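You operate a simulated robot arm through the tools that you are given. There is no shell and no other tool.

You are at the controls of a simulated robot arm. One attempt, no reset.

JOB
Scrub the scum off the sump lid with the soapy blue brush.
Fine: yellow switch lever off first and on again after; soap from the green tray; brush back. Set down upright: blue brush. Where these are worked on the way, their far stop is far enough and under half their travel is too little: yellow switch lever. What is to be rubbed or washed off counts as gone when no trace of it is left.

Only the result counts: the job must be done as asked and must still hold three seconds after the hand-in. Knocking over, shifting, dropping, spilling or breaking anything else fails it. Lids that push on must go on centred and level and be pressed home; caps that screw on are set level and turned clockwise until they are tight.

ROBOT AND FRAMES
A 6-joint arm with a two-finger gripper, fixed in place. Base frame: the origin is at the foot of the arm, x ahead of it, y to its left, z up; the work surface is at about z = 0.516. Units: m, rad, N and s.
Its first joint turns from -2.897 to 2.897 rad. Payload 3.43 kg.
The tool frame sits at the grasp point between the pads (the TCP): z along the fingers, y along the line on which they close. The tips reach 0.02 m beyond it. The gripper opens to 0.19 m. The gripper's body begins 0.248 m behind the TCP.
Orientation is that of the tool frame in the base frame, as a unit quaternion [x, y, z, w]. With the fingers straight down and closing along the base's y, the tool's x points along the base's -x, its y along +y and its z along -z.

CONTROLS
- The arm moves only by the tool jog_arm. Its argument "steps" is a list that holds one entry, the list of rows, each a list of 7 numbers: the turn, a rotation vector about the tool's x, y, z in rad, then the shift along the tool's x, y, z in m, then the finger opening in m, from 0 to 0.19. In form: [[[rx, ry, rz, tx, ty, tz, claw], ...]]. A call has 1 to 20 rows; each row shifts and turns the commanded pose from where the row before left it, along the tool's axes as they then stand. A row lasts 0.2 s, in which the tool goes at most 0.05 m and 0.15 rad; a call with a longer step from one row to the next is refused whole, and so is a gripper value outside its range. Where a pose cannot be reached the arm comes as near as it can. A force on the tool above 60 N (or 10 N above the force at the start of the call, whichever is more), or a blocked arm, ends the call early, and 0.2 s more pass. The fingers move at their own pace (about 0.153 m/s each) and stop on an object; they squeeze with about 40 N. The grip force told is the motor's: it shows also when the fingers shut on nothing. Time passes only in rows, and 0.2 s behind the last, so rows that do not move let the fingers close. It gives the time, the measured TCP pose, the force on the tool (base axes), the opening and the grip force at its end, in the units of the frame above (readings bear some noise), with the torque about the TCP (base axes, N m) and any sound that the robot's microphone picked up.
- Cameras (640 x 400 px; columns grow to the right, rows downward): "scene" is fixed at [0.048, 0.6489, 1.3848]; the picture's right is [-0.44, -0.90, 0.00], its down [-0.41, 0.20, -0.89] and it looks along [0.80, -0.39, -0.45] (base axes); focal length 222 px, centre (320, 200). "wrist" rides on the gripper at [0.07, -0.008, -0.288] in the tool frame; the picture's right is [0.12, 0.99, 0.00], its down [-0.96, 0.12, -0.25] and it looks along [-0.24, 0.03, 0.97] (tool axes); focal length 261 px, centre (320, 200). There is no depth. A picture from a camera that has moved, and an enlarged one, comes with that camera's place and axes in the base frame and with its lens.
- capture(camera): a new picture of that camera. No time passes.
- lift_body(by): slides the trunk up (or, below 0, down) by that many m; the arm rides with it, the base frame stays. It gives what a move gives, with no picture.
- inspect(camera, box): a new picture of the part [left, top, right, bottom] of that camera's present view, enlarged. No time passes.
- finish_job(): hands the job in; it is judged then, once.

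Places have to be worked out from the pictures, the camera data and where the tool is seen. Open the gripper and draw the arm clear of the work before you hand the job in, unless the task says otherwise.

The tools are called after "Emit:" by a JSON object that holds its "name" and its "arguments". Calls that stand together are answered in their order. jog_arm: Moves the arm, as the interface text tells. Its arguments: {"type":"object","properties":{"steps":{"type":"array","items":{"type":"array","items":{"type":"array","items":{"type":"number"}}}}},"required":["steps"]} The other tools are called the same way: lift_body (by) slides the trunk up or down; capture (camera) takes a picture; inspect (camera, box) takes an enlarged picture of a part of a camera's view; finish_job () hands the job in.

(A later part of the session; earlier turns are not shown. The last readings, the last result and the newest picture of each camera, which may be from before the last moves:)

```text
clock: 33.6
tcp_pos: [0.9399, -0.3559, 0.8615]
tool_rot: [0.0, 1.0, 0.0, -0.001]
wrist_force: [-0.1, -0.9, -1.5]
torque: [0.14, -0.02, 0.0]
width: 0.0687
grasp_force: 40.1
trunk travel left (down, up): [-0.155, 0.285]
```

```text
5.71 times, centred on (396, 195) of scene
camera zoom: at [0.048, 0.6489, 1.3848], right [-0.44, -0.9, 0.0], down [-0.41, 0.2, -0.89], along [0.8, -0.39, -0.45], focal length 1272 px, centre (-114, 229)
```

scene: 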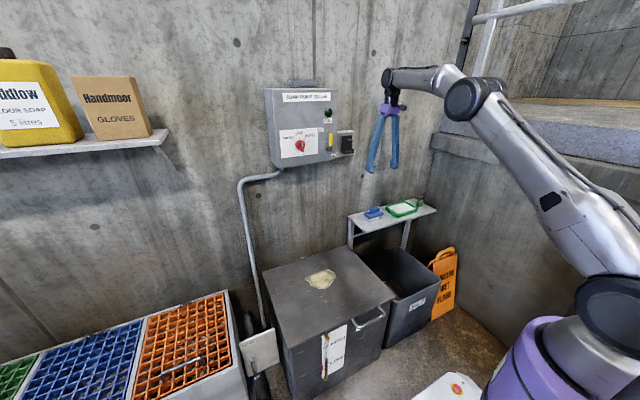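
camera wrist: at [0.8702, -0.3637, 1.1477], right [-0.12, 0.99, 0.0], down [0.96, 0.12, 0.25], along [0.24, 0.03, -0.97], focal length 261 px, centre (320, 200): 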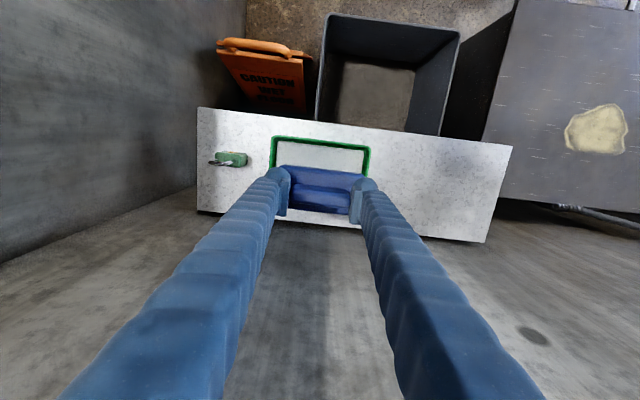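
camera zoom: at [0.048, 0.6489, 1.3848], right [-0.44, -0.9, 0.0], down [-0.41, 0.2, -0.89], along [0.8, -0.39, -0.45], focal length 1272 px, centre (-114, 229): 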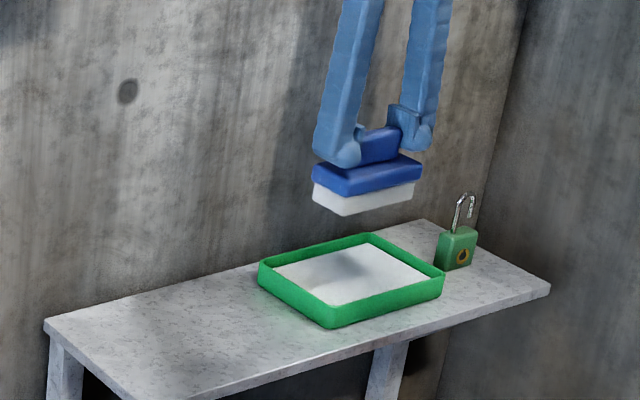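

The brush is above the tray centre. I lower it to just above the rim and look again.

Emit:
{"name": "jog_arm", "arguments": {"steps": [[[0, 0, 0, 0, 0, 0.03, 0.04], [0, 0, 0, 0, 0, 0.03, 0.04], [0, 0, 0, 0, 0, 0.015, 0.04], [0, 0, 0, 0, 0, 0, 0.04]]]}}

Emit:
{"name": "inspect", "arguments": {"camera": "scene", "box": [370, 180, 450, 230]}}

Emit:
{"name": "inspect", "arguments": {"camera": "wrist", "box": [240, 110, 400, 230]}}

```text
clock: 34.6
tcp_pos: [0.941, -0.354, 0.7869]
tool_rot: [0.0, 1.0, -0.002, -0.001]
wrist_force: [0.2, 0.3, -1.3]
torque: [-0.01, 0.0, -0.03]
width: 0.0686
grasp_force: 39.9
trunk travel left (down, up): [-0.155, 0.285]
```

```text
8.00 times, centred on (410, 205) of scene
camera zoom: at [0.048, 0.6489, 1.3848], right [-0.44, -0.9, 0.0], down [-0.41, 0.2, -0.89], along [0.8, -0.39, -0.45], focal length 1780 px, centre (-400, 160)
```

zoom: 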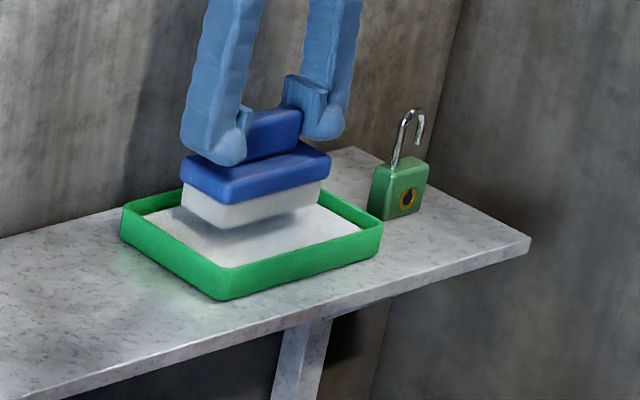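

```text
3.33 times, centred on (320, 170) of wrist
camera zoom: at [0.8705, -0.3618, 1.0731], right [-0.12, 0.99, 0.0], down [0.96, 0.12, 0.25], along [0.24, 0.03, -0.97], focal length 869 px, centre (320, 300)
```

zoom: 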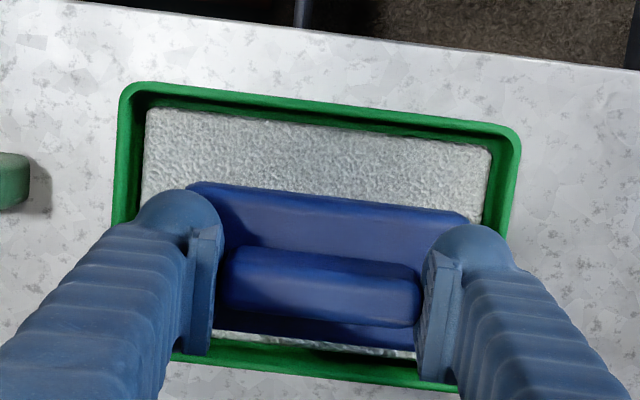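

Well centred between the rims. I lower gently in small steps watching the force for contact with the soap pad.

Emit:
{"name": "jog_arm", "arguments": {"steps": [[[0, 0, 0, 0, -0.001, 0.015, 0.04], [0, 0, 0, 0, 0, 0.008, 0.04], [0, 0, 0, 0, 0, 0.004, 0.04], [0, 0, 0, 0, 0, 0, 0.04]]]}}

Emit:
{"name": "inspect", "arguments": {"camera": "scene", "box": [370, 180, 450, 230]}}

```text
clock: 35.6
tcp_pos: [0.9396, -0.3545, 0.7655]
tool_rot: [0.0, 1.0, -0.001, 0.003]
wrist_force: [2.1, 5.0, 38.0]
torque: [0.13, -0.11, -0.04]
width: 0.0692
grasp_force: 40.5
trunk travel left (down, up): [-0.155, 0.285]
```

```text
8.00 times, centred on (410, 205) of scene
camera zoom: at [0.048, 0.6489, 1.3848], right [-0.44, -0.9, 0.0], down [-0.41, 0.2, -0.89], along [0.8, -0.39, -0.45], focal length 1780 px, centre (-400, 160)
```

zoom: 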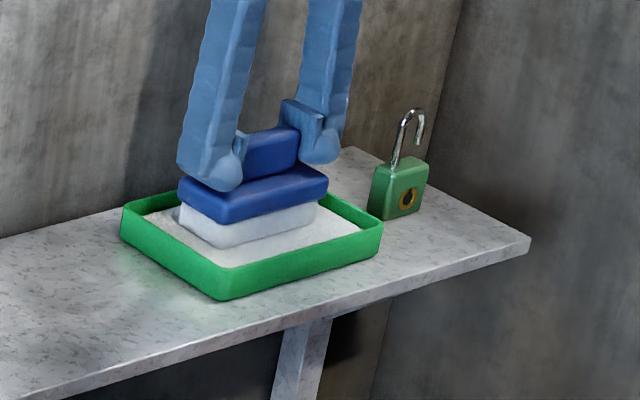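

Contact with the soap pad (38 N, a bit firm). I lift off straight up and check whether the bristles took soap.

Emit:
{"name": "jog_arm", "arguments": {"steps": [[[0, 0, 0, 0, 0, -0.004, 0.04], [0, 0, 0, 0, 0, 0, 0.04], [0, 0, 0, 0, 0, -0.016, 0.04], [0, 0, 0, 0, 0, -0.03, 0.04], [0, 0, 0, 0, 0, -0.03, 0.04]]]}}

Emit:
{"name": "inspect", "arguments": {"camera": "scene", "box": [370, 170, 450, 220]}}

```text
clock: 36.8
tcp_pos: [0.94, -0.3548, 0.8399]
tool_rot: [0.0, 1.0, -0.001, -0.001]
wrist_force: [-1.2, -0.1, -1.3]
torque: [-0.01, -0.02, 0.0]
width: 0.069
grasp_force: 39.8
trunk travel left (down, up): [-0.155, 0.285]
```

```text
8.00 times, centred on (410, 195) of scene
camera zoom: at [0.048, 0.6489, 1.3848], right [-0.44, -0.9, 0.0], down [-0.41, 0.2, -0.89], along [0.8, -0.39, -0.45], focal length 1780 px, centre (-400, 240)
```

zoom: 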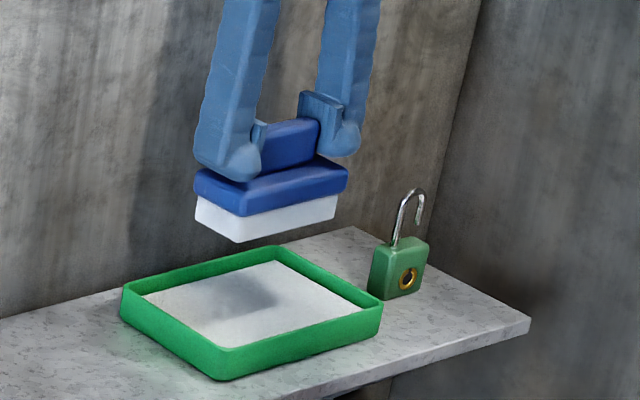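

The bristles turned bright soapy white and the tray is unmoved. I lift, back off from the wall, and travel toward the lid.

Emit:
{"name": "jog_arm", "arguments": {"steps": [[[0, 0, 0, 0, 0, -0.03, 0.04], [0, 0, 0, 0.02, 0, -0.03, 0.04], [0, 0, 0, 0.04, 0.01, 0, 0.04], [0, 0, 0, 0.04, 0.02, 0, 0.04], [0, 0, 0, 0.04, 0.025, 0, 0.04], [0, 0, 0, 0.02, 0.04, 0, 0.04], [0, 0, 0, 0, 0.045, 0, 0.04], [0, 0, 0, 0, 0.045, 0, 0.04], [0, 0, 0, 0, 0.045, 0, 0.04], [0, 0, 0, 0, 0.045, 0, 0.04], [0, 0, 0, 0, 0.045, 0, 0.04], [0, 0, 0, 0, 0.045, 0, 0.04], [0, 0, 0, 0, 0.04, 0, 0.04], [0, 0, 0, 0, 0.04, 0, 0.04], [0, 0, 0, 0, 0.02, 0, 0.04], [0, 0, 0, 0, 0, 0, 0.04]]]}}

Emit:
{"name": "capture", "arguments": {"camera": "wrist"}}

Emit:
{"name": "capture", "arguments": {"camera": "scene"}}

```text
clock: 40.2
tcp_pos: [0.7816, 0.1098, 0.8995]
tool_rot: [0.0, 1.0, -0.001, -0.001]
wrist_force: [-0.6, 0.3, -1.4]
torque: [-0.04, 0.0, 0.04]
width: 0.0688
grasp_force: 39.7
trunk travel left (down, up): [-0.155, 0.285]
```

```text
taken
camera wrist: at [0.712, 0.1023, 1.1868], right [-0.12, 0.99, 0.0], down [0.96, 0.12, 0.25], along [0.24, 0.03, -0.97], focal length 261 px, centre (320, 200)
```

wrist: 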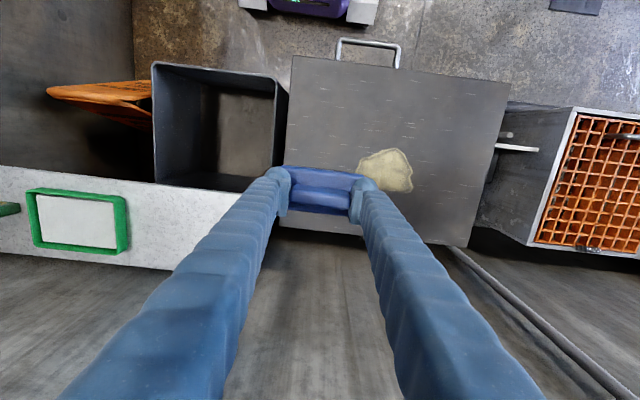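

```text
taken
```

scene: 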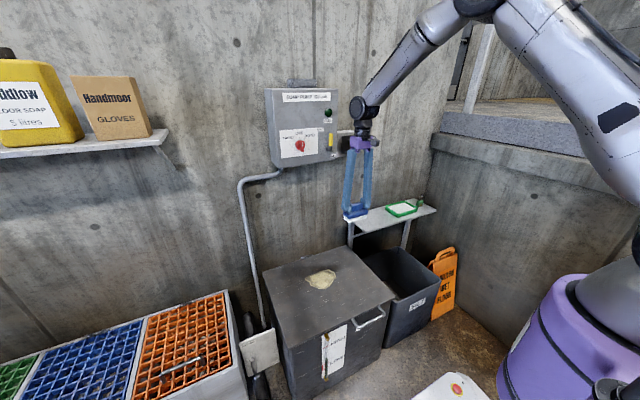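

I measure the scum patch from here before lowering.

Emit:
{"name": "inspect", "arguments": {"camera": "wrist", "box": [300, 110, 460, 210]}}

Emit:
{"name": "inspect", "arguments": {"camera": "scene", "box": [270, 240, 390, 315]}}

```text
4.00 times, centred on (380, 160) of wrist
camera zoom: at [0.712, 0.1023, 1.1868], right [-0.12, 0.99, 0.0], down [0.96, 0.12, 0.25], along [0.24, 0.03, -0.97], focal length 1043 px, centre (80, 360)
```

zoom: 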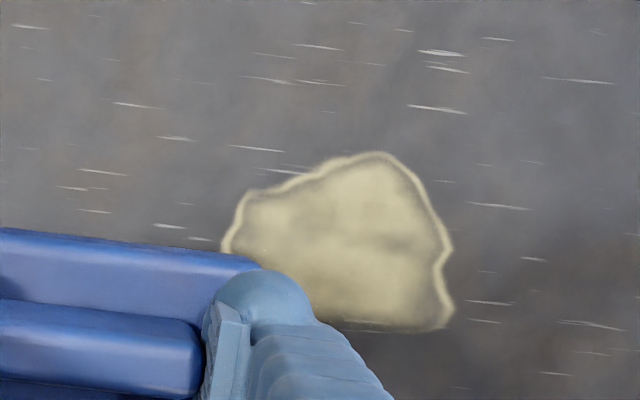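

```text
5.33 times, centred on (330, 278) of scene
camera zoom: at [0.048, 0.6489, 1.3848], right [-0.44, -0.9, 0.0], down [-0.41, 0.2, -0.89], along [0.8, -0.39, -0.45], focal length 1187 px, centre (267, -213)
```

zoom: 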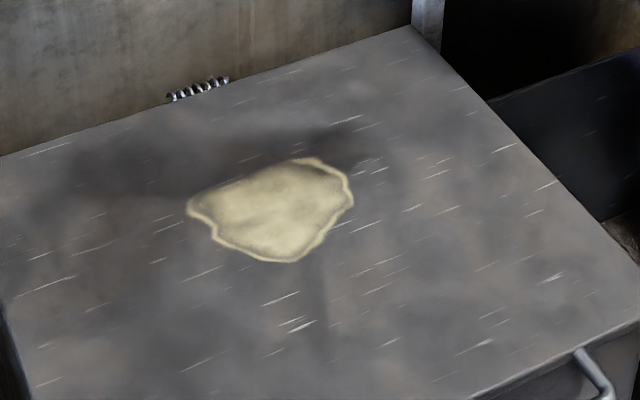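

The scum spans x≈0.715–0.835, y≈0.20–0.365 on the lid at z≈0.516. I lower first here, then move over its centre at z≈0.61.

Emit:
{"name": "jog_arm", "arguments": {"steps": [[[0, 0, 0, 0, 0, 0.03, 0.04], [0, 0, 0, 0, 0, 0.045, 0.04], [0, 0, 0, 0, 0, 0.045, 0.04], [0, 0, 0, 0, 0, 0.045, 0.04], [0, 0, 0, 0, 0, 0.035, 0.04], [0, 0, 0, 0.002, 0.03, 0, 0.04], [0, 0, 0, 0.002, 0.045, 0, 0.04], [0, 0, 0, 0.002, 0.045, 0, 0.04], [0, 0, 0, 0, 0.04, 0, 0.04], [0, 0, 0, 0, 0.01, 0.02, 0.04], [0, 0, 0, 0, 0, 0.04, 0.04], [0, 0, 0, 0, 0, 0.03, 0.04], [0, 0, 0, 0, 0, 0, 0.04]]]}}

Emit:
{"name": "inspect", "arguments": {"camera": "scene", "box": [270, 220, 398, 300]}}

Emit:
{"name": "capture", "arguments": {"camera": "scene"}}

```text
clock: 43.0
tcp_pos: [0.7757, 0.2786, 0.6103]
tool_rot: [0.0, 1.0, -0.001, -0.001]
wrist_force: [-0.5, -0.4, -1.1]
torque: [-0.03, 0.03, 0.0]
width: 0.069
grasp_force: 39.7
trunk travel left (down, up): [-0.155, 0.285]
```

```text
5.00 times, centred on (334, 260) of scene
camera zoom: at [0.048, 0.6489, 1.3848], right [-0.44, -0.9, 0.0], down [-0.41, 0.2, -0.89], along [0.8, -0.39, -0.45], focal length 1113 px, centre (250, -100)
```

zoom: 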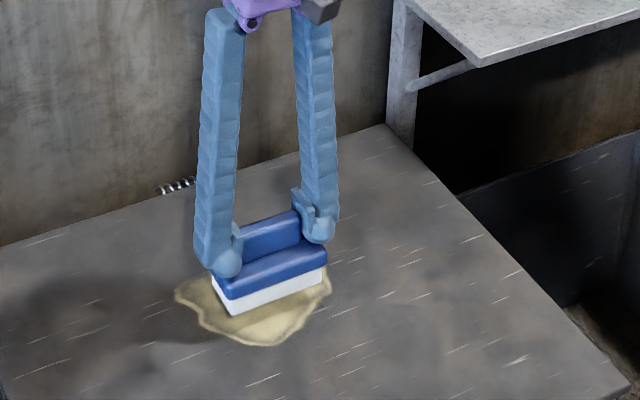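

```text
taken
```

scene: 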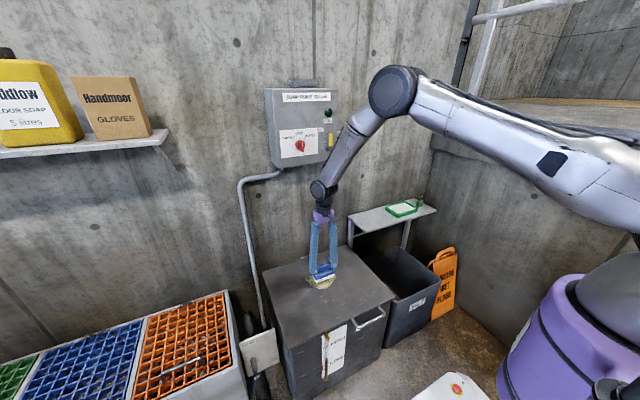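

The brush is right over the scum with the arm well clear of the panel. I lower in fine steps until I feel light contact.

Emit:
{"name": "jog_arm", "arguments": {"steps": [[[0, 0, 0, 0, 0, 0.015, 0.04], [0, 0, 0, 0, 0, 0.005, 0.04], [0, 0, 0, 0, 0, 0.002, 0.04], [0, 0, 0, 0, 0, 0, 0.04]]]}}

```text
clock: 44.0
tcp_pos: [0.7745, 0.2784, 0.5882]
tool_rot: [0.0, 1.0, -0.001, -0.001]
wrist_force: [-0.1, 0.0, -1.6]
torque: [0.02, -0.03, 0.03]
width: 0.0687
grasp_force: 40.0
trunk travel left (down, up): [-0.155, 0.285]
```

Emit:
{"name": "jog_arm", "arguments": {"steps": [[[0, 0, 0, 0, 0, 0.003, 0.04], [0, 0, 0, 0, 0, 0, 0.04]]]}}

Emit:
{"name": "inspect", "arguments": {"camera": "scene", "box": [290, 250, 370, 300]}}

```text
clock: 44.6
tcp_pos: [0.7746, 0.2784, 0.5845]
tool_rot: [0.0, 1.0, -0.001, -0.001]
wrist_force: [0.2, 0.4, -2.0]
torque: [-0.01, 0.02, 0.01]
width: 0.069
grasp_force: 40.5
trunk travel left (down, up): [-0.155, 0.285]
```

```text
8.00 times, centred on (330, 275) of scene
camera zoom: at [0.048, 0.6489, 1.3848], right [-0.44, -0.9, 0.0], down [-0.41, 0.2, -0.89], along [0.8, -0.39, -0.45], focal length 1780 px, centre (240, -400)
```

zoom: 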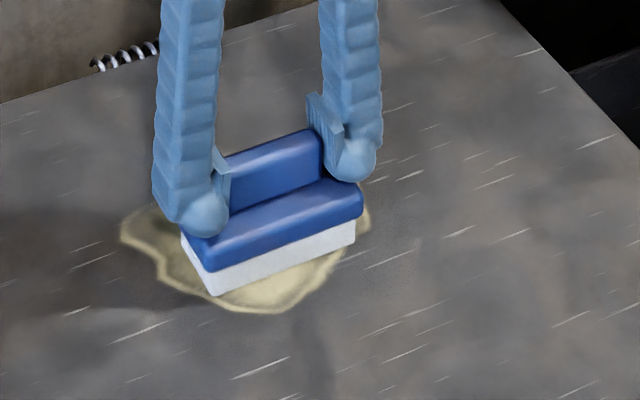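

Still no contact at z=0.5845; I keep stepping down by 2–3 mm at a time.

Emit:
{"name": "jog_arm", "arguments": {"steps": [[[0, 0, 0, 0, 0, 0.003, 0.04], [0, 0, 0, 0, 0, 0, 0.04]]]}}

```text
clock: 45.2
tcp_pos: [0.7737, 0.2779, 0.5839]
tool_rot: [0.0, 1.0, 0.0, 0.0]
wrist_force: [-2.2, -4.7, 20.6]
torque: [-0.15, -0.03, -0.02]
width: 0.0688
grasp_force: 39.5
trunk travel left (down, up): [-0.155, 0.285]
```

Contact at TCP z≈0.584 with about 20 N. I begin scrubbing with strokes along y.

Emit:
{"name": "jog_arm", "arguments": {"steps": [[[0, 0, 0, 0, 0.02, 0, 0.04], [0, 0, 0, 0, 0.02, 0, 0.04], [0, 0, 0, 0, 0.02, 0, 0.04], [0, 0, 0, 0, -0.02, 0, 0.04], [0, 0, 0, 0, -0.02, 0, 0.04], [0, 0, 0, 0, -0.02, 0, 0.04], [0, 0, 0, 0, -0.02, 0, 0.04], [0, 0, 0, 0, -0.02, 0, 0.04], [0, 0, 0, 0, -0.02, 0, 0.04], [0, 0, 0, 0, 0.02, 0, 0.04], [0, 0, 0, 0, 0.02, 0, 0.04], [0, 0, 0, 0, 0.02, 0, 0.04]]]}}

Emit:
{"name": "inspect", "arguments": {"camera": "scene", "box": [290, 250, 370, 300]}}

```text
clock: 47.8
tcp_pos: [0.7712, 0.2795, 0.584]
tool_rot: [-0.001, 1.0, 0.0, 0.0]
wrist_force: [-1.6, -3.2, 30.4]
torque: [-0.28, 0.14, 0.46]
width: 0.0694
grasp_force: 40.3
trunk travel left (down, up): [-0.155, 0.285]
```

```text
8.00 times, centred on (330, 275) of scene
camera zoom: at [0.048, 0.6489, 1.3848], right [-0.44, -0.9, 0.0], down [-0.41, 0.2, -0.89], along [0.8, -0.39, -0.45], focal length 1780 px, centre (240, -400)
```

zoom: 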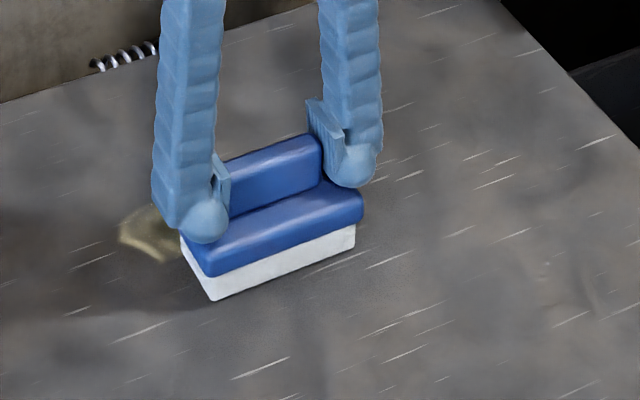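

Most of the patch is already gone; some remains at the back-left. I ease the pressure a touch and scrub the back strip (x≈0.815), then the front strip.

Emit:
{"name": "jog_arm", "arguments": {"steps": [[[0, 0, 0, 0, 0, -0.001, 0.04], [0, 0, 0, -0.02, 0, 0, 0.04], [0, 0, 0, -0.02, 0, 0, 0.04], [0, 0, 0, 0, 0.02, 0, 0.04], [0, 0, 0, 0, 0.02, 0, 0.04], [0, 0, 0, 0, 0.02, 0, 0.04], [0, 0, 0, 0, -0.02, 0, 0.04], [0, 0, 0, 0, -0.02, 0, 0.04], [0, 0, 0, 0, -0.02, 0, 0.04], [0, 0, 0, 0, -0.02, 0, 0.04], [0, 0, 0, 0, -0.02, 0, 0.04], [0, 0, 0, 0, 0.02, 0, 0.04], [0, 0, 0, 0, 0.02, 0, 0.04]]]}}

Emit:
{"name": "inspect", "arguments": {"camera": "scene", "box": [290, 250, 370, 300]}}

Emit:
{"name": "capture", "arguments": {"camera": "wrist"}}

```text
clock: 50.6
tcp_pos: [0.8131, 0.2791, 0.5819]
tool_rot: [0.0, 1.0, 0.0, 0.0]
wrist_force: [-0.2, -0.7, 21.3]
torque: [-0.61, -0.06, 0.21]
width: 0.0692
grasp_force: 40.4
trunk travel left (down, up): [-0.155, 0.285]
```

```text
8.00 times, centred on (330, 275) of scene
camera zoom: at [0.048, 0.6489, 1.3848], right [-0.44, -0.9, 0.0], down [-0.41, 0.2, -0.89], along [0.8, -0.39, -0.45], focal length 1780 px, centre (240, -400)
```

zoom: 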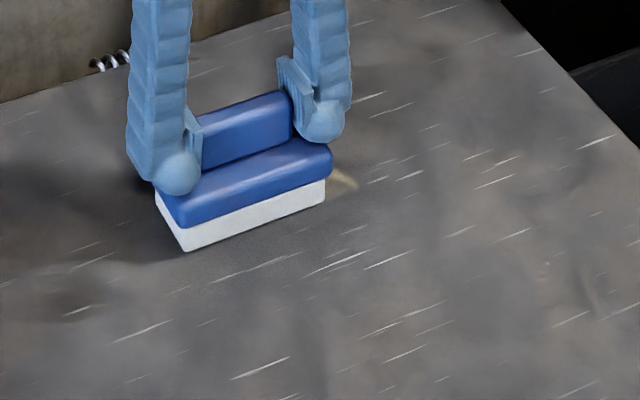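

```text
taken
camera wrist: at [0.7427, 0.2707, 0.8695], right [-0.12, 0.99, 0.0], down [0.96, 0.12, 0.25], along [0.25, 0.03, -0.97], focal length 261 px, centre (320, 200)
```

wrist: 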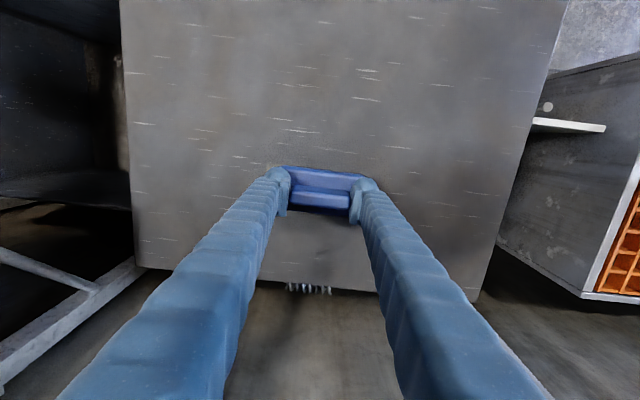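

Only a small trace shows at the right end near (0.80, 0.21). I scrub that corner and sweep over the whole area once more.

Emit:
{"name": "jog_arm", "arguments": {"steps": [[[0, 0, 0, 0, -0.02, 0, 0.04], [0, 0, 0, 0, -0.02, 0, 0.04], [0, 0, 0, 0.005, -0.02, 0, 0.04], [0, 0, 0, 0.005, -0.01, 0, 0.04], [0, 0, 0, 0, 0.02, 0, 0.04], [0, 0, 0, 0, 0.02, 0, 0.04], [0, 0, 0, 0, -0.02, 0, 0.04], [0, 0, 0, 0.015, -0.01, 0, 0.04], [0, 0, 0, 0.015, 0, 0, 0.04], [0, 0, 0, 0, 0.02, 0, 0.04], [0, 0, 0, 0, 0.02, 0, 0.04], [0, 0, 0, 0, 0.02, 0, 0.04], [0, 0, 0, 0, 0.02, 0, 0.04], [0, 0, 0, 0, 0.02, 0, 0.04], [0, 0, 0, 0, -0.02, 0, 0.04], [0, 0, 0, 0, -0.02, 0, 0.04]]]}}

Emit:
{"name": "inspect", "arguments": {"camera": "scene", "box": [290, 250, 370, 300]}}

```text
clock: 54.0
tcp_pos: [0.7729, 0.2776, 0.5833]
tool_rot: [0.0, 1.0, -0.001, -0.001]
wrist_force: [0.5, -1.3, 2.3]
torque: [0.11, -0.09, -0.02]
width: 0.0691
grasp_force: 40.4
trunk travel left (down, up): [-0.155, 0.285]
```

```text
8.00 times, centred on (330, 275) of scene
camera zoom: at [0.048, 0.6489, 1.3848], right [-0.44, -0.9, 0.0], down [-0.41, 0.2, -0.89], along [0.8, -0.39, -0.45], focal length 1780 px, centre (240, -400)
```

zoom: 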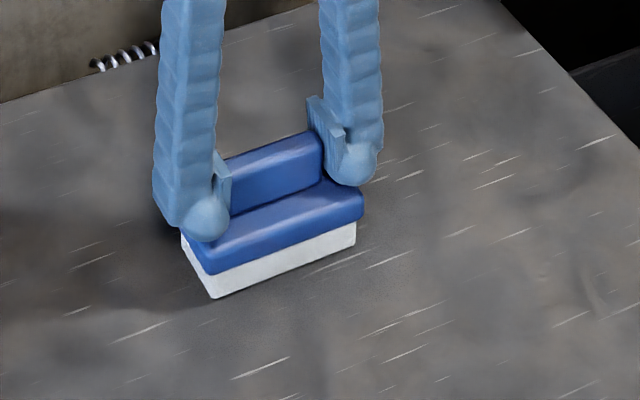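

Little pressure is left and nothing visible around the brush. I lift and move aside to inspect the cleaned area.

Emit:
{"name": "jog_arm", "arguments": {"steps": [[[0, 0, 0, 0, 0, -0.01, 0.04], [0, 0, 0, 0, 0, -0.03, 0.04], [0, 0, 0, 0, -0.03, -0.04, 0.04], [0, 0, 0, 0, -0.045, -0.02, 0.04], [0, 0, 0, 0, -0.045, 0, 0.04], [0, 0, 0, 0, -0.045, 0, 0.04], [0, 0, 0, 0, 0, 0, 0.04]]]}}

Emit:
{"name": "inspect", "arguments": {"camera": "scene", "box": [280, 240, 376, 300]}}

Emit:
{"name": "capture", "arguments": {"camera": "wrist"}}

```text
clock: 55.6
tcp_pos: [0.774, 0.1107, 0.6842]
tool_rot: [0.001, 1.0, -0.001, 0.0]
wrist_force: [-0.5, -0.4, -1.1]
torque: [0.12, 0.03, 0.01]
width: 0.069
grasp_force: 40.3
trunk travel left (down, up): [-0.155, 0.285]
```

```text
6.67 times, centred on (328, 270) of scene
camera zoom: at [0.048, 0.6489, 1.3848], right [-0.44, -0.9, 0.0], down [-0.41, 0.2, -0.89], along [0.8, -0.39, -0.45], focal length 1484 px, centre (267, -267)
```

zoom: 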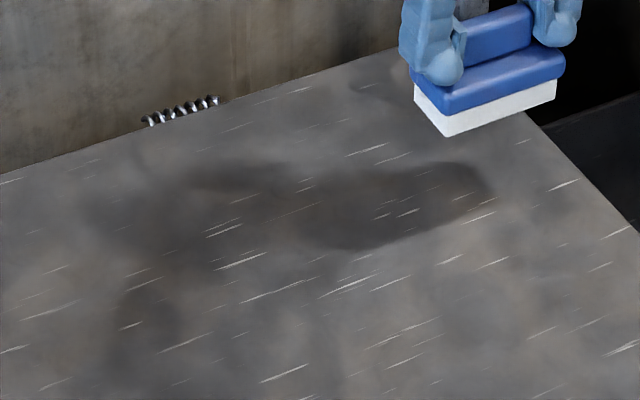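

```text
taken
camera wrist: at [0.7046, 0.1035, 0.9707], right [-0.12, 0.99, 0.0], down [0.96, 0.12, 0.25], along [0.24, 0.03, -0.97], focal length 261 px, centre (320, 200)
```

wrist: 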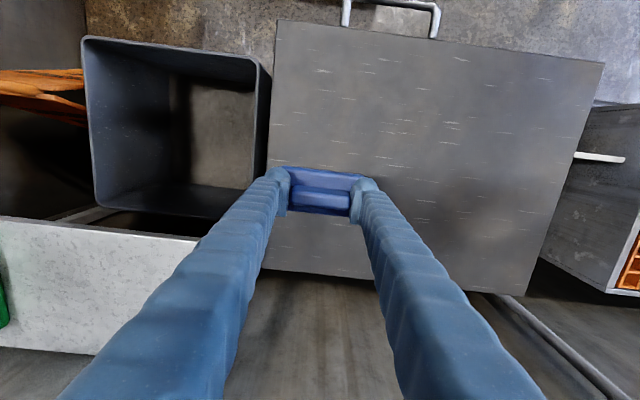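

The lid looks clean from the scene camera; I zoom the wrist view over the former patch to look for any faint trace.

Emit:
{"name": "inspect", "arguments": {"camera": "wrist", "box": [340, 100, 500, 200]}}

Emit:
{"name": "inspect", "arguments": {"camera": "wrist", "box": [360, 160, 520, 260]}}

Emit:
{"name": "inspect", "arguments": {"camera": "scene", "box": [296, 256, 352, 291]}}

```text
4.00 times, centred on (420, 150) of wrist
camera zoom: at [0.7046, 0.1035, 0.9707], right [-0.12, 0.99, 0.0], down [0.96, 0.12, 0.25], along [0.24, 0.03, -0.97], focal length 1043 px, centre (-80, 400)
```

zoom: 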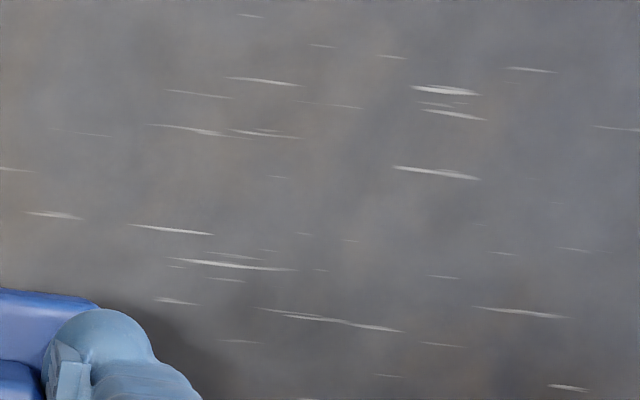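

```text
4.00 times, centred on (440, 210) of wrist
camera zoom: at [0.7046, 0.1035, 0.9707], right [-0.12, 0.99, 0.0], down [0.96, 0.12, 0.25], along [0.24, 0.03, -0.97], focal length 1043 px, centre (-160, 160)
```

zoom: 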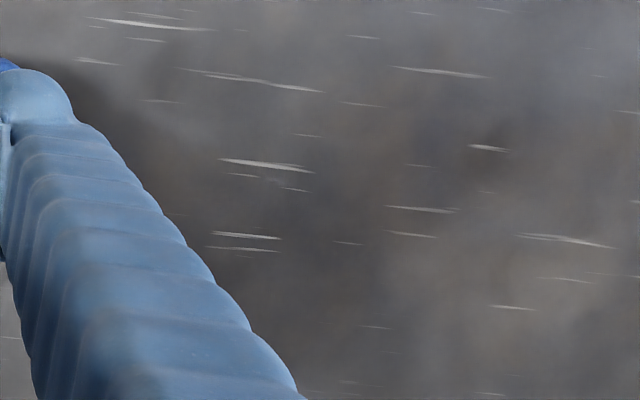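

```text
11.43 times, centred on (324, 274) of scene
camera zoom: at [0.048, 0.6489, 1.3848], right [-0.44, -0.9, 0.0], down [-0.41, 0.2, -0.89], along [0.8, -0.39, -0.45], focal length 2543 px, centre (274, -640)
```

zoom: 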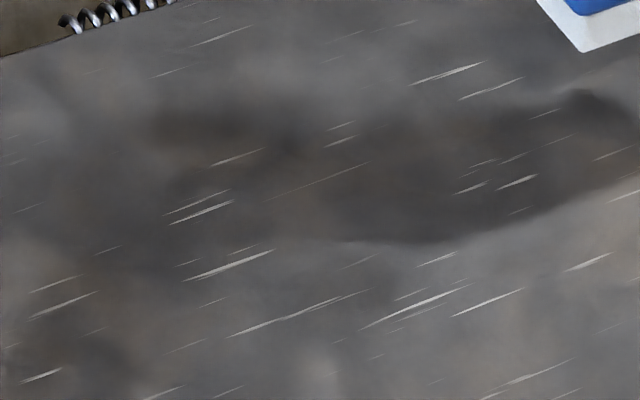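

It looks clean, but the front strip (x≈0.72–0.745) was never directly under the bristles, so I make one more full pass for certainty. I return above the front strip and lower near contact.

Emit:
{"name": "jog_arm", "arguments": {"steps": [[[0, 0, 0, 0.01, 0.04, 0, 0.04], [0, 0, 0, 0.01, 0.045, 0, 0.04], [0, 0, 0, 0.009, 0.045, 0, 0.04], [0, 0, 0, 0.005, 0.037, 0.02, 0.04], [0, 0, 0, 0, 0, 0.04, 0.04], [0, 0, 0, 0, 0, 0.03, 0.04], [0, 0, 0, 0, 0, 0.01, 0.04], [0, 0, 0, 0, 0, 0.002, 0.04], [0, 0, 0, 0, 0, 0, 0.04]]]}}

```text
clock: 57.6
tcp_pos: [0.7422, 0.282, 0.5816]
tool_rot: [0.001, 1.0, -0.001, 0.001]
wrist_force: [-2.4, 0.5, 20.3]
torque: [-0.15, 0.46, 0.02]
width: 0.069
grasp_force: 39.8
trunk travel left (down, up): [-0.155, 0.285]
```

Contact at 20 N. I scrub the front strip, then cover the middle and back strips again.

Emit:
{"name": "jog_arm", "arguments": {"steps": [[[0, 0, 0, 0, 0.025, 0, 0.04], [0, 0, 0, 0, 0.025, 0, 0.04], [0, 0, 0, 0, 0.015, 0, 0.04], [0, 0, 0, 0, -0.025, 0, 0.04], [0, 0, 0, 0, -0.025, 0, 0.04], [0, 0, 0, 0, -0.025, 0, 0.04], [0, 0, 0, 0, -0.025, 0, 0.04], [0, 0, 0, 0, -0.02, 0, 0.04], [0, 0, 0, -0.02, 0, 0, 0.04], [0, 0, 0, -0.02, 0, 0, 0.04], [0, 0, 0, 0, 0.025, 0, 0.04], [0, 0, 0, 0, 0.025, 0, 0.04], [0, 0, 0, 0, 0.025, 0, 0.04], [0, 0, 0, 0, 0.025, 0, 0.04], [0, 0, 0, 0, 0.02, 0, 0.04]]]}}

```text
clock: 60.8
tcp_pos: [0.7773, 0.3464, 0.5801]
tool_rot: [0.0, 1.0, 0.0, -0.001]
wrist_force: [-2.4, 1.0, 10.5]
torque: [-0.04, -0.06, 0.12]
width: 0.0694
grasp_force: 40.0
trunk travel left (down, up): [-0.155, 0.285]
```

Emit:
{"name": "jog_arm", "arguments": {"steps": [[[0, 0, 0, -0.02, 0, 0.0005, 0.04], [0, 0, 0, -0.018, 0, 0, 0.04], [0, 0, 0, 0, -0.025, 0, 0.04], [0, 0, 0, 0, -0.025, 0, 0.04], [0, 0, 0, 0, -0.025, 0, 0.04], [0, 0, 0, 0, -0.025, 0, 0.04], [0, 0, 0, 0, -0.025, 0, 0.04], [0, 0, 0, 0, 0.025, 0, 0.04], [0, 0, 0, 0, 0.025, 0, 0.04], [0, 0, 0, 0, 0.025, 0, 0.04], [0, 0, 0, 0.005, 0, -0.01, 0.04], [0, 0, 0, 0.02, 0, -0.03, 0.04], [0, 0, 0, 0.02, 0, -0.03, 0.04], [0, 0, 0, 0, 0, 0, 0.04]]]}}

Emit:
{"name": "inspect", "arguments": {"camera": "scene", "box": [280, 230, 376, 290]}}

Emit:
{"name": "inspect", "arguments": {"camera": "wrist", "box": [240, 130, 400, 230]}}

```text
clock: 63.8
tcp_pos: [0.7721, 0.2939, 0.649]
tool_rot: [0.0, 1.0, -0.001, -0.001]
wrist_force: [-0.9, 0.2, -1.7]
torque: [0.06, -0.03, -0.01]
width: 0.0696
grasp_force: 40.5
trunk travel left (down, up): [-0.155, 0.285]
```

```text
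6.67 times, centred on (328, 260) of scene
camera zoom: at [0.048, 0.6489, 1.3848], right [-0.44, -0.9, 0.0], down [-0.41, 0.2, -0.89], along [0.8, -0.39, -0.45], focal length 1484 px, centre (267, -200)
```

zoom: 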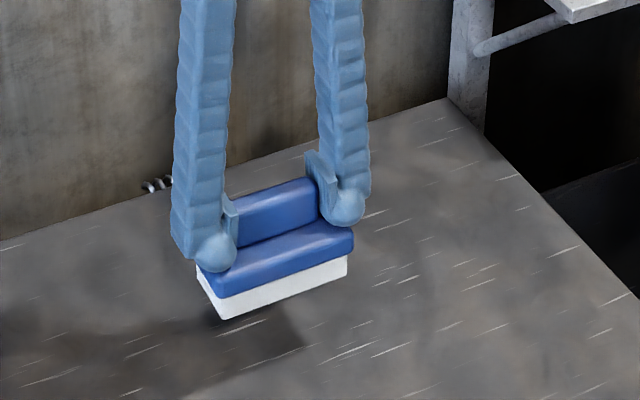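

```text
4.00 times, centred on (320, 180) of wrist
camera zoom: at [0.7026, 0.2866, 0.9358], right [-0.12, 0.99, 0.0], down [0.96, 0.12, 0.25], along [0.24, 0.03, -0.97], focal length 1043 px, centre (320, 280)
```

zoom: 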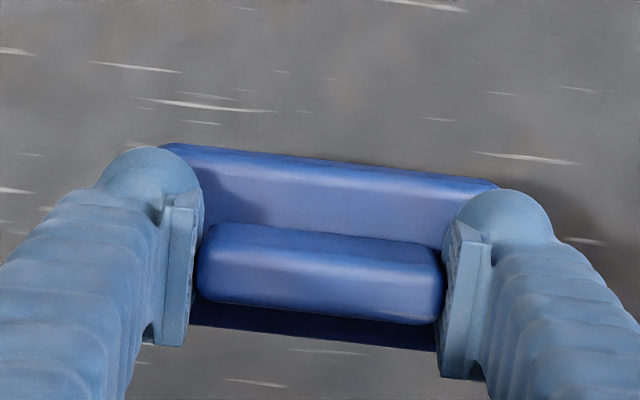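

The brush sits level in the grip (slid ~4 mm up in the fingers). I move back toward the shelf by the same route: first away from the lid low, then up.

Emit:
{"name": "jog_arm", "arguments": {"steps": [[[0, 0, 0, 0, -0.02, -0.03, 0.04], [0, 0, 0, 0, -0.04, -0.02, 0.04], [0, 0, 0, 0, -0.045, 0, 0.04], [0, 0, 0, 0, -0.045, 0, 0.04], [0, 0, 0, 0, -0.045, -0.01, 0.04], [0, 0, 0, 0, -0.03, -0.035, 0.04], [0, 0, 0, 0, -0.02, -0.04, 0.04], [0, 0, 0, 0, -0.02, -0.04, 0.04], [0, 0, 0, 0, -0.03, -0.03, 0.04], [0, 0, 0, -0.01, -0.045, 0, 0.04], [0, 0, 0, -0.02, -0.044, 0, 0.04], [0, 0, 0, -0.03, -0.03, 0, 0.04], [0, 0, 0, -0.04, -0.02, 0, 0.04], [0, 0, 0, -0.04, 0, 0, 0.04], [0, 0, 0, -0.025, 0, 0, 0.04], [0, 0, 0, 0, 0, 0, 0.04]]]}}

Emit:
{"name": "capture", "arguments": {"camera": "scene"}}

Emit:
{"name": "capture", "arguments": {"camera": "wrist"}}

Emit:
{"name": "inspect", "arguments": {"camera": "scene", "box": [280, 240, 376, 300]}}

```text
clock: 67.2
tcp_pos: [0.9383, -0.1384, 0.8535]
tool_rot: [0.0, 1.0, -0.001, -0.001]
wrist_force: [-1.3, 0.2, -1.1]
torque: [-0.01, 0.0, -0.01]
width: 0.0693
grasp_force: 39.5
trunk travel left (down, up): [-0.155, 0.285]
```

```text
taken
```

scene: 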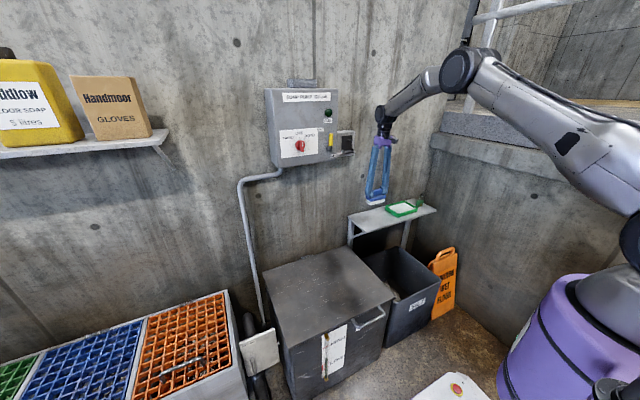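

```text
taken
camera wrist: at [0.8688, -0.1458, 1.1402], right [-0.12, 0.99, 0.0], down [0.96, 0.12, 0.25], along [0.24, 0.03, -0.97], focal length 261 px, centre (320, 200)
```

wrist: 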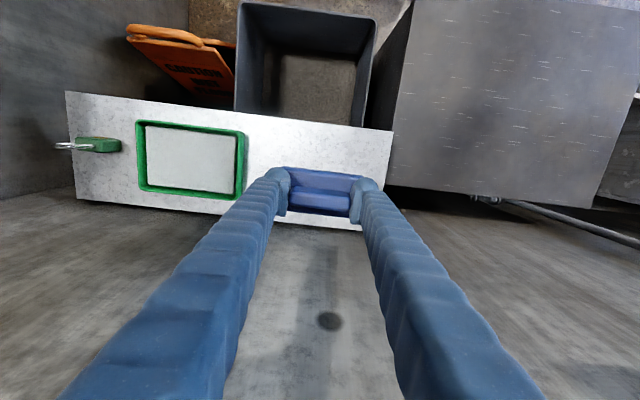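

```text
6.67 times, centred on (328, 270) of scene
camera zoom: at [0.048, 0.6489, 1.3848], right [-0.44, -0.9, 0.0], down [-0.41, 0.2, -0.89], along [0.8, -0.39, -0.45], focal length 1484 px, centre (267, -267)
```

zoom: 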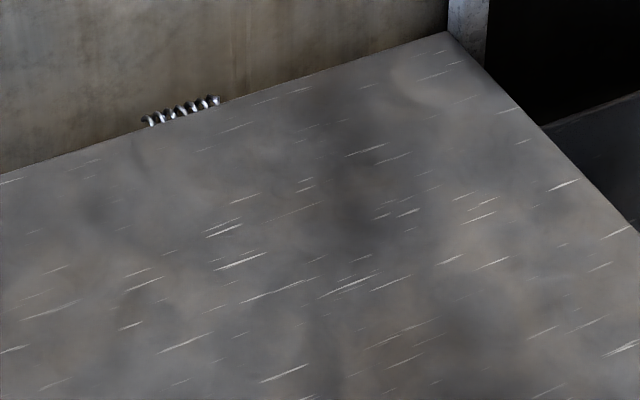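

The lid is completely clean. I lower the brush over its original spot to just above the shelf.

Emit:
{"name": "jog_arm", "arguments": {"steps": [[[0, 0, 0, 0, -0.001, 0.03, 0.04], [0, 0, 0, 0, 0, 0.04, 0.04], [0, 0, 0, 0, 0, 0.025, 0.04], [0, 0, 0, 0, 0, 0.005, 0.04], [0, 0, 0, 0, 0, 0, 0.04]]]}}

Emit:
{"name": "inspect", "arguments": {"camera": "scene", "box": [350, 190, 414, 230]}}

```text
clock: 68.4
tcp_pos: [0.9373, -0.1399, 0.7537]
tool_rot: [0.0, 1.0, -0.001, -0.001]
wrist_force: [-0.4, -1.1, -1.5]
torque: [-0.01, -0.05, 0.01]
width: 0.0695
grasp_force: 40.1
trunk travel left (down, up): [-0.155, 0.285]
```

```text
10.00 times, centred on (382, 210) of scene
camera zoom: at [0.048, 0.6489, 1.3848], right [-0.44, -0.9, 0.0], down [-0.41, 0.2, -0.89], along [0.8, -0.39, -0.45], focal length 2226 px, centre (-300, 100)
```

zoom: 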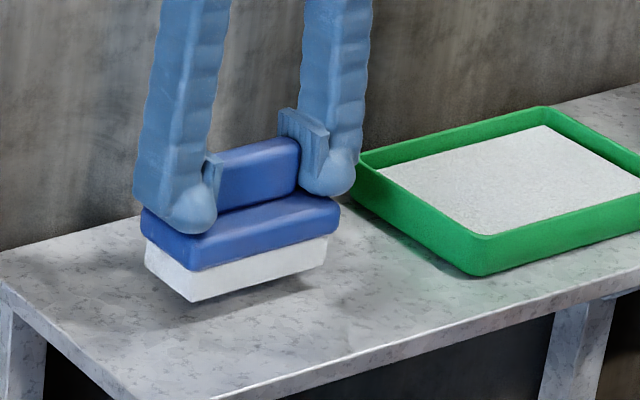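

About 13 mm remain above the shelf. I lower in small steps to touch.

Emit:
{"name": "jog_arm", "arguments": {"steps": [[[0, 0, 0, 0, 0, 0.006, 0.04], [0, 0, 0, 0, 0, 0.003, 0.04], [0, 0, 0, 0, 0, 0, 0.04]]]}}

```text
clock: 69.2
tcp_pos: [0.9391, -0.1404, 0.7469]
tool_rot: [0.0, 1.0, -0.001, -0.001]
wrist_force: [0.9, 0.1, -1.0]
torque: [0.03, 0.02, 0.0]
width: 0.0694
grasp_force: 40.4
trunk travel left (down, up): [-0.155, 0.285]
```

Emit:
{"name": "jog_arm", "arguments": {"steps": [[[0, 0, 0, 0, 0, 0.002, 0.04], [0, 0, 0, 0, 0, 0, 0.04]]]}}

```text
clock: 69.8
tcp_pos: [0.9396, -0.1395, 0.7445]
tool_rot: [0.0, 1.0, -0.001, -0.001]
wrist_force: [0.3, -0.7, -1.2]
torque: [-0.01, -0.01, 0.01]
width: 0.0693
grasp_force: 40.0
trunk travel left (down, up): [-0.155, 0.285]
```

No contact yet at z=0.7445; I continue by 2 mm.

Emit:
{"name": "jog_arm", "arguments": {"steps": [[[0, 0, 0, 0, 0, 0.002, 0.04], [0, 0, 0, 0, 0, 0, 0.04]]]}}

Emit:
{"name": "inspect", "arguments": {"camera": "scene", "box": [350, 190, 414, 230]}}

```text
clock: 70.4
tcp_pos: [0.9383, -0.1383, 0.7422]
tool_rot: [0.0, 1.0, -0.001, -0.001]
wrist_force: [-0.5, 0.5, -1.4]
torque: [0.03, -0.02, 0.0]
width: 0.0695
grasp_force: 40.1
trunk travel left (down, up): [-0.155, 0.285]
```

```text
10.00 times, centred on (382, 210) of scene
camera zoom: at [0.048, 0.6489, 1.3848], right [-0.44, -0.9, 0.0], down [-0.41, 0.2, -0.89], along [0.8, -0.39, -0.45], focal length 2226 px, centre (-300, 100)
```

zoom: 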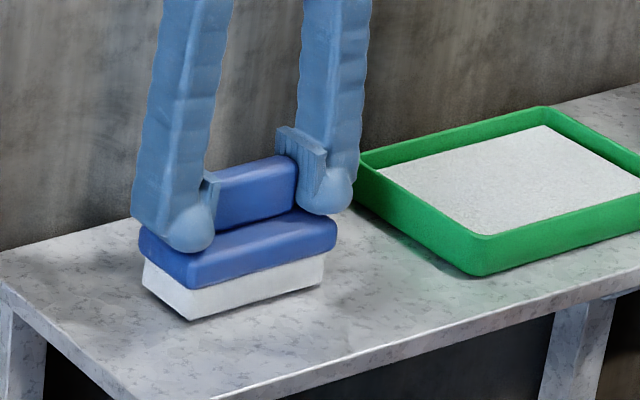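

About 2 mm remain; I step down again.

Emit:
{"name": "jog_arm", "arguments": {"steps": [[[0, 0, 0, 0, 0, 0.002, 0.04], [0, 0, 0, 0, 0, 0, 0.04]]]}}

```text
clock: 71.0
tcp_pos: [0.9373, -0.1391, 0.7407]
tool_rot: [0.0, 1.0, -0.001, -0.001]
wrist_force: [0.0, -0.2, -1.3]
torque: [-0.03, 0.0, -0.02]
width: 0.0693
grasp_force: 39.8
trunk travel left (down, up): [-0.155, 0.285]
```

Emit:
{"name": "jog_arm", "arguments": {"steps": [[[0, 0, 0, 0, 0, 0.0015, 0.04], [0, 0, 0, 0, 0, 0, 0.04]]]}}

```text
clock: 71.6
tcp_pos: [0.9385, -0.1376, 0.7383]
tool_rot: [0.0, 1.0, 0.0, -0.001]
wrist_force: [-0.3, 0.1, -1.0]
torque: [0.01, 0.02, -0.01]
width: 0.0692
grasp_force: 40.5
trunk travel left (down, up): [-0.155, 0.285]
```

Still no shelf contact felt; another fine step with a look.

Emit:
{"name": "jog_arm", "arguments": {"steps": [[[0, 0, 0, 0, 0, 0.0015, 0.04], [0, 0, 0, 0, 0, 0, 0.04]]]}}

Emit:
{"name": "inspect", "arguments": {"camera": "scene", "box": [350, 190, 414, 230]}}

```text
clock: 72.2
tcp_pos: [0.9386, -0.1378, 0.7394]
tool_rot: [0.0, 1.0, -0.001, 0.0]
wrist_force: [-2.4, 3.7, 11.5]
torque: [0.45, 0.27, 0.01]
width: 0.0693
grasp_force: 40.2
trunk travel left (down, up): [-0.155, 0.285]
```

```text
10.00 times, centred on (382, 210) of scene
camera zoom: at [0.048, 0.6489, 1.3848], right [-0.44, -0.9, 0.0], down [-0.41, 0.2, -0.89], along [0.8, -0.39, -0.45], focal length 2226 px, centre (-300, 100)
```

zoom: 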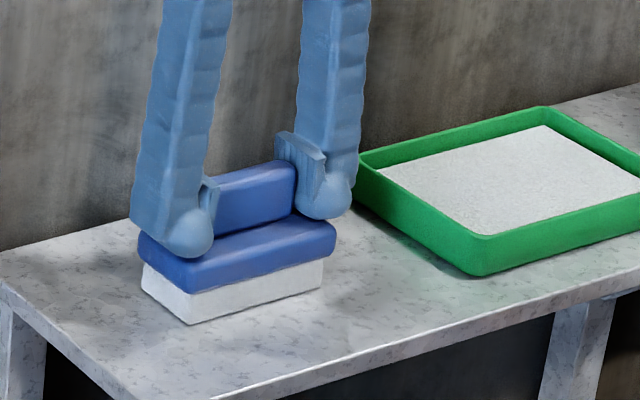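

The brush rests on the shelf exactly at its original spot (11 N contact). I relax the pressure and open the fingers.

Emit:
{"name": "jog_arm", "arguments": {"steps": [[[0, 0, 0, 0, 0, -0.001, 0.04], [0, 0, 0, 0, 0, 0, 0.04], [0, 0, 0, 0, 0, 0, 0.075], [0, 0, 0, 0, 0, 0, 0.09], [0, 0, 0, 0, 0, 0, 0.1], [0, 0, 0, 0, 0, 0, 0.1]]]}}

Emit:
{"name": "inspect", "arguments": {"camera": "scene", "box": [350, 190, 414, 230]}}

Emit:
{"name": "inspect", "arguments": {"camera": "wrist", "box": [240, 130, 400, 230]}}

```text
clock: 73.6
tcp_pos: [0.9383, -0.1384, 0.7387]
tool_rot: [0.001, 1.0, -0.001, 0.0]
wrist_force: [-0.5, -1.0, -0.1]
torque: [0.0, -0.02, -0.01]
width: 0.1001
grasp_force: 0.0
trunk travel left (down, up): [-0.155, 0.285]
```

```text
10.00 times, centred on (382, 210) of scene
camera zoom: at [0.048, 0.6489, 1.3848], right [-0.44, -0.9, 0.0], down [-0.41, 0.2, -0.89], along [0.8, -0.39, -0.45], focal length 2226 px, centre (-300, 100)
```

zoom: 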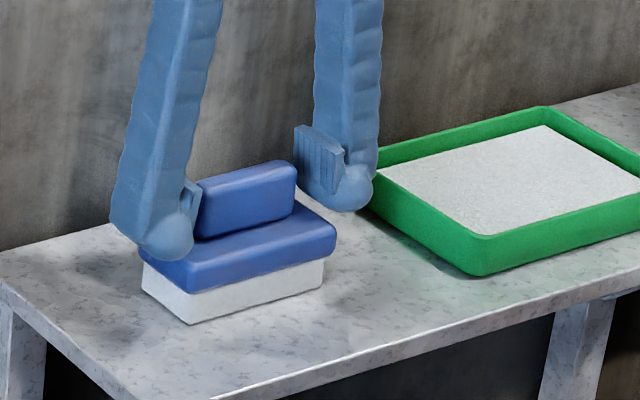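

```text
4.00 times, centred on (320, 180) of wrist
camera zoom: at [0.8681, -0.1467, 1.0254], right [-0.12, 0.99, 0.0], down [0.96, 0.12, 0.25], along [0.24, 0.03, -0.97], focal length 1043 px, centre (320, 280)
```

zoom: 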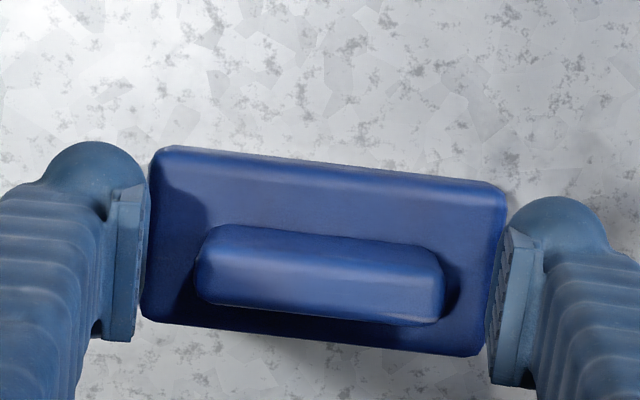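

The brush stands free and upright on its spot. I raise the open fingers straight up and then retreat from the shelf.

Emit:
{"name": "jog_arm", "arguments": {"steps": [[[0, 0, 0, 0, 0, -0.005, 0.1], [0, 0, 0, 0, 0, -0.02, 0.1], [0, 0, 0, 0, 0, -0.04, 0.1], [0, 0, 0, 0, 0, -0.045, 0.1], [0, 0, 0, 0.01, 0, -0.045, 0.1], [0, 0, 0, 0.03, 0, -0.035, 0.1], [0, 0, 0, 0.04, 0, -0.02, 0.1], [0, 0, 0, 0.04, 0, -0.02, 0.1], [0, 0, 0, 0.04, 0, -0.02, 0.05], [0, 0, 0, 0.04, 0, -0.02, 0.0], [0, 0, 0, 0.03, 0, -0.03, 0.0], [0, 0, 0, 0, 0, -0.04, 0.0], [0, 0, 0, 0, 0, 0, 0.0]]]}}

Emit:
{"name": "inspect", "arguments": {"camera": "scene", "box": [340, 180, 452, 250]}}

```text
clock: 76.4
tcp_pos: [0.7077, -0.1382, 1.0794]
tool_rot: [0.0, 1.0, -0.001, -0.001]
wrist_force: [0.1, -0.3, -0.9]
torque: [0.01, 0.0, 0.0]
width: 0.0001
grasp_force: 33.9
trunk travel left (down, up): [-0.155, 0.285]
```

```text
5.71 times, centred on (396, 215) of scene
camera zoom: at [0.048, 0.6489, 1.3848], right [-0.44, -0.9, 0.0], down [-0.41, 0.2, -0.89], along [0.8, -0.39, -0.45], focal length 1272 px, centre (-114, 114)
```

zoom: 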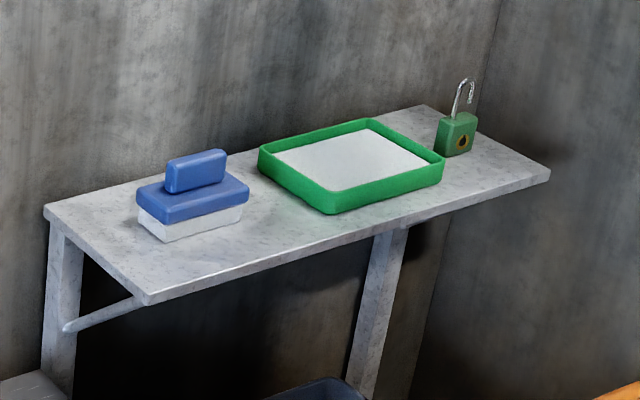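

Brush, tray and padlock are all at their original places. I lower the trunk by 0.15 m again for the lever work.

Emit:
{"name": "lift_body", "arguments": {"by": -0.15}}

```text
clock: 78.2
tcp_pos: [0.7069, -0.1382, 0.9287]
tool_rot: [0.0, 1.0, -0.001, -0.001]
wrist_force: [-0.2, -0.4, 0.7]
torque: [0.0, -0.01, -0.01]
width: 0.0
grasp_force: 34.3
trunk travel left (down, up): [-0.005, 0.435]
```

Now I rise in front of the panel and pitch the tool forward again toward a point left of the upright handle (y≈0.235).

Emit:
{"name": "jog_arm", "arguments": {"steps": [[[0, 0, 0, 0.004, 0.02, -0.045, 0.0], [0, 0, 0, 0.004, 0.02, -0.045, 0.0], [0, 0, 0, 0.004, 0.02, -0.045, 0.0], [0, 0, 0, 0.004, 0.02, -0.045, 0.0], [0, 0, 0, 0.004, 0.02, -0.045, 0.0], [0, 0, 0, 0.004, 0.02, -0.045, 0.0], [0, 0, 0, 0.004, 0.03, -0.03, 0.0], [0, -0.1268, 0, 0, 0.03, 0, 0.0], [0, -0.1268, 0, 0, 0.03, 0, 0.0], [0, -0.1268, 0, 0, 0.03, 0, 0.0], [0, -0.1268, 0, 0, 0.03, 0, 0.0], [0, -0.1268, 0, 0, 0.03, 0, 0.0], [0, -0.1268, 0, 0, 0.03, 0, 0.0], [0, -0.1268, 0, 0, 0.023, 0, 0.0], [0, -0.1268, 0, 0, 0.02, 0, 0.0]]]}}

Emit:
{"name": "capture", "arguments": {"camera": "scene"}}

```text
clock: 81.3
tcp_pos: [0.6781, 0.2363, 1.2276]
tool_rot: [-0.001, 0.874, 0.0, 0.485]
wrist_force: [-1.0, 0.2, 0.8]
torque: [0.04, 0.06, 0.01]
width: 0.0001
grasp_force: 33.9
trunk travel left (down, up): [-0.005, 0.435]
```

```text
taken
```

scene: 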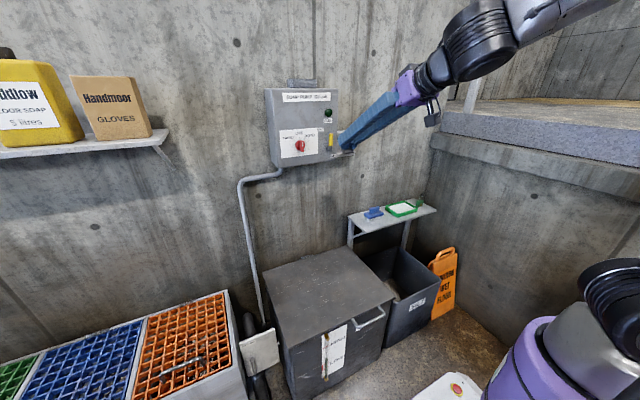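

Pitch is 32° below horizontal at (0.678, 0.236, 1.228). I finish pitching to ~11.6° and move forward to x≈0.79.

Emit:
{"name": "jog_arm", "arguments": {"steps": [[[0, -0.118, 0, 0, 0, 0.035, 0.0], [0, -0.118, 0, 0, 0, 0.04, 0.0], [0, -0.118, 0, 0, 0, 0.04, 0.0], [0, 0, 0, 0, 0, 0, 0.0]]]}}

Emit:
{"name": "capture", "arguments": {"camera": "wrist"}}

```text
clock: 82.3
tcp_pos: [0.7875, 0.2345, 1.1804]
tool_rot: [-0.002, 0.775, 0.0, 0.632]
wrist_force: [1.0, 1.0, 0.2]
torque: [0.0, -0.08, -0.02]
width: 0.0001
grasp_force: 34.3
trunk travel left (down, up): [-0.005, 0.435]
```

```text
taken
camera wrist: at [0.4909, 0.2262, 1.1687], right [-0.02, 0.99, -0.12], down [-0.05, 0.12, 0.99], along [1.0, 0.03, 0.05], focal length 261 px, centre (320, 200)
```

wrist: 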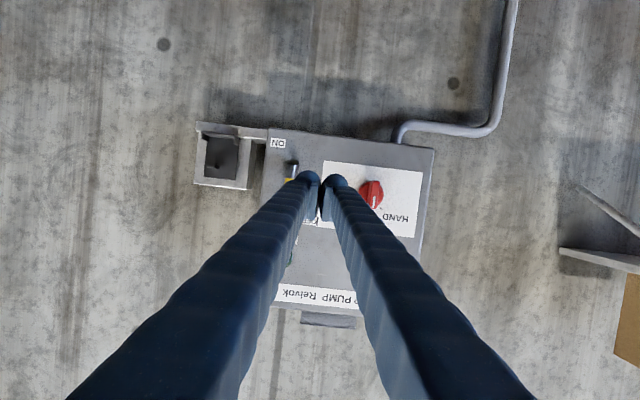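

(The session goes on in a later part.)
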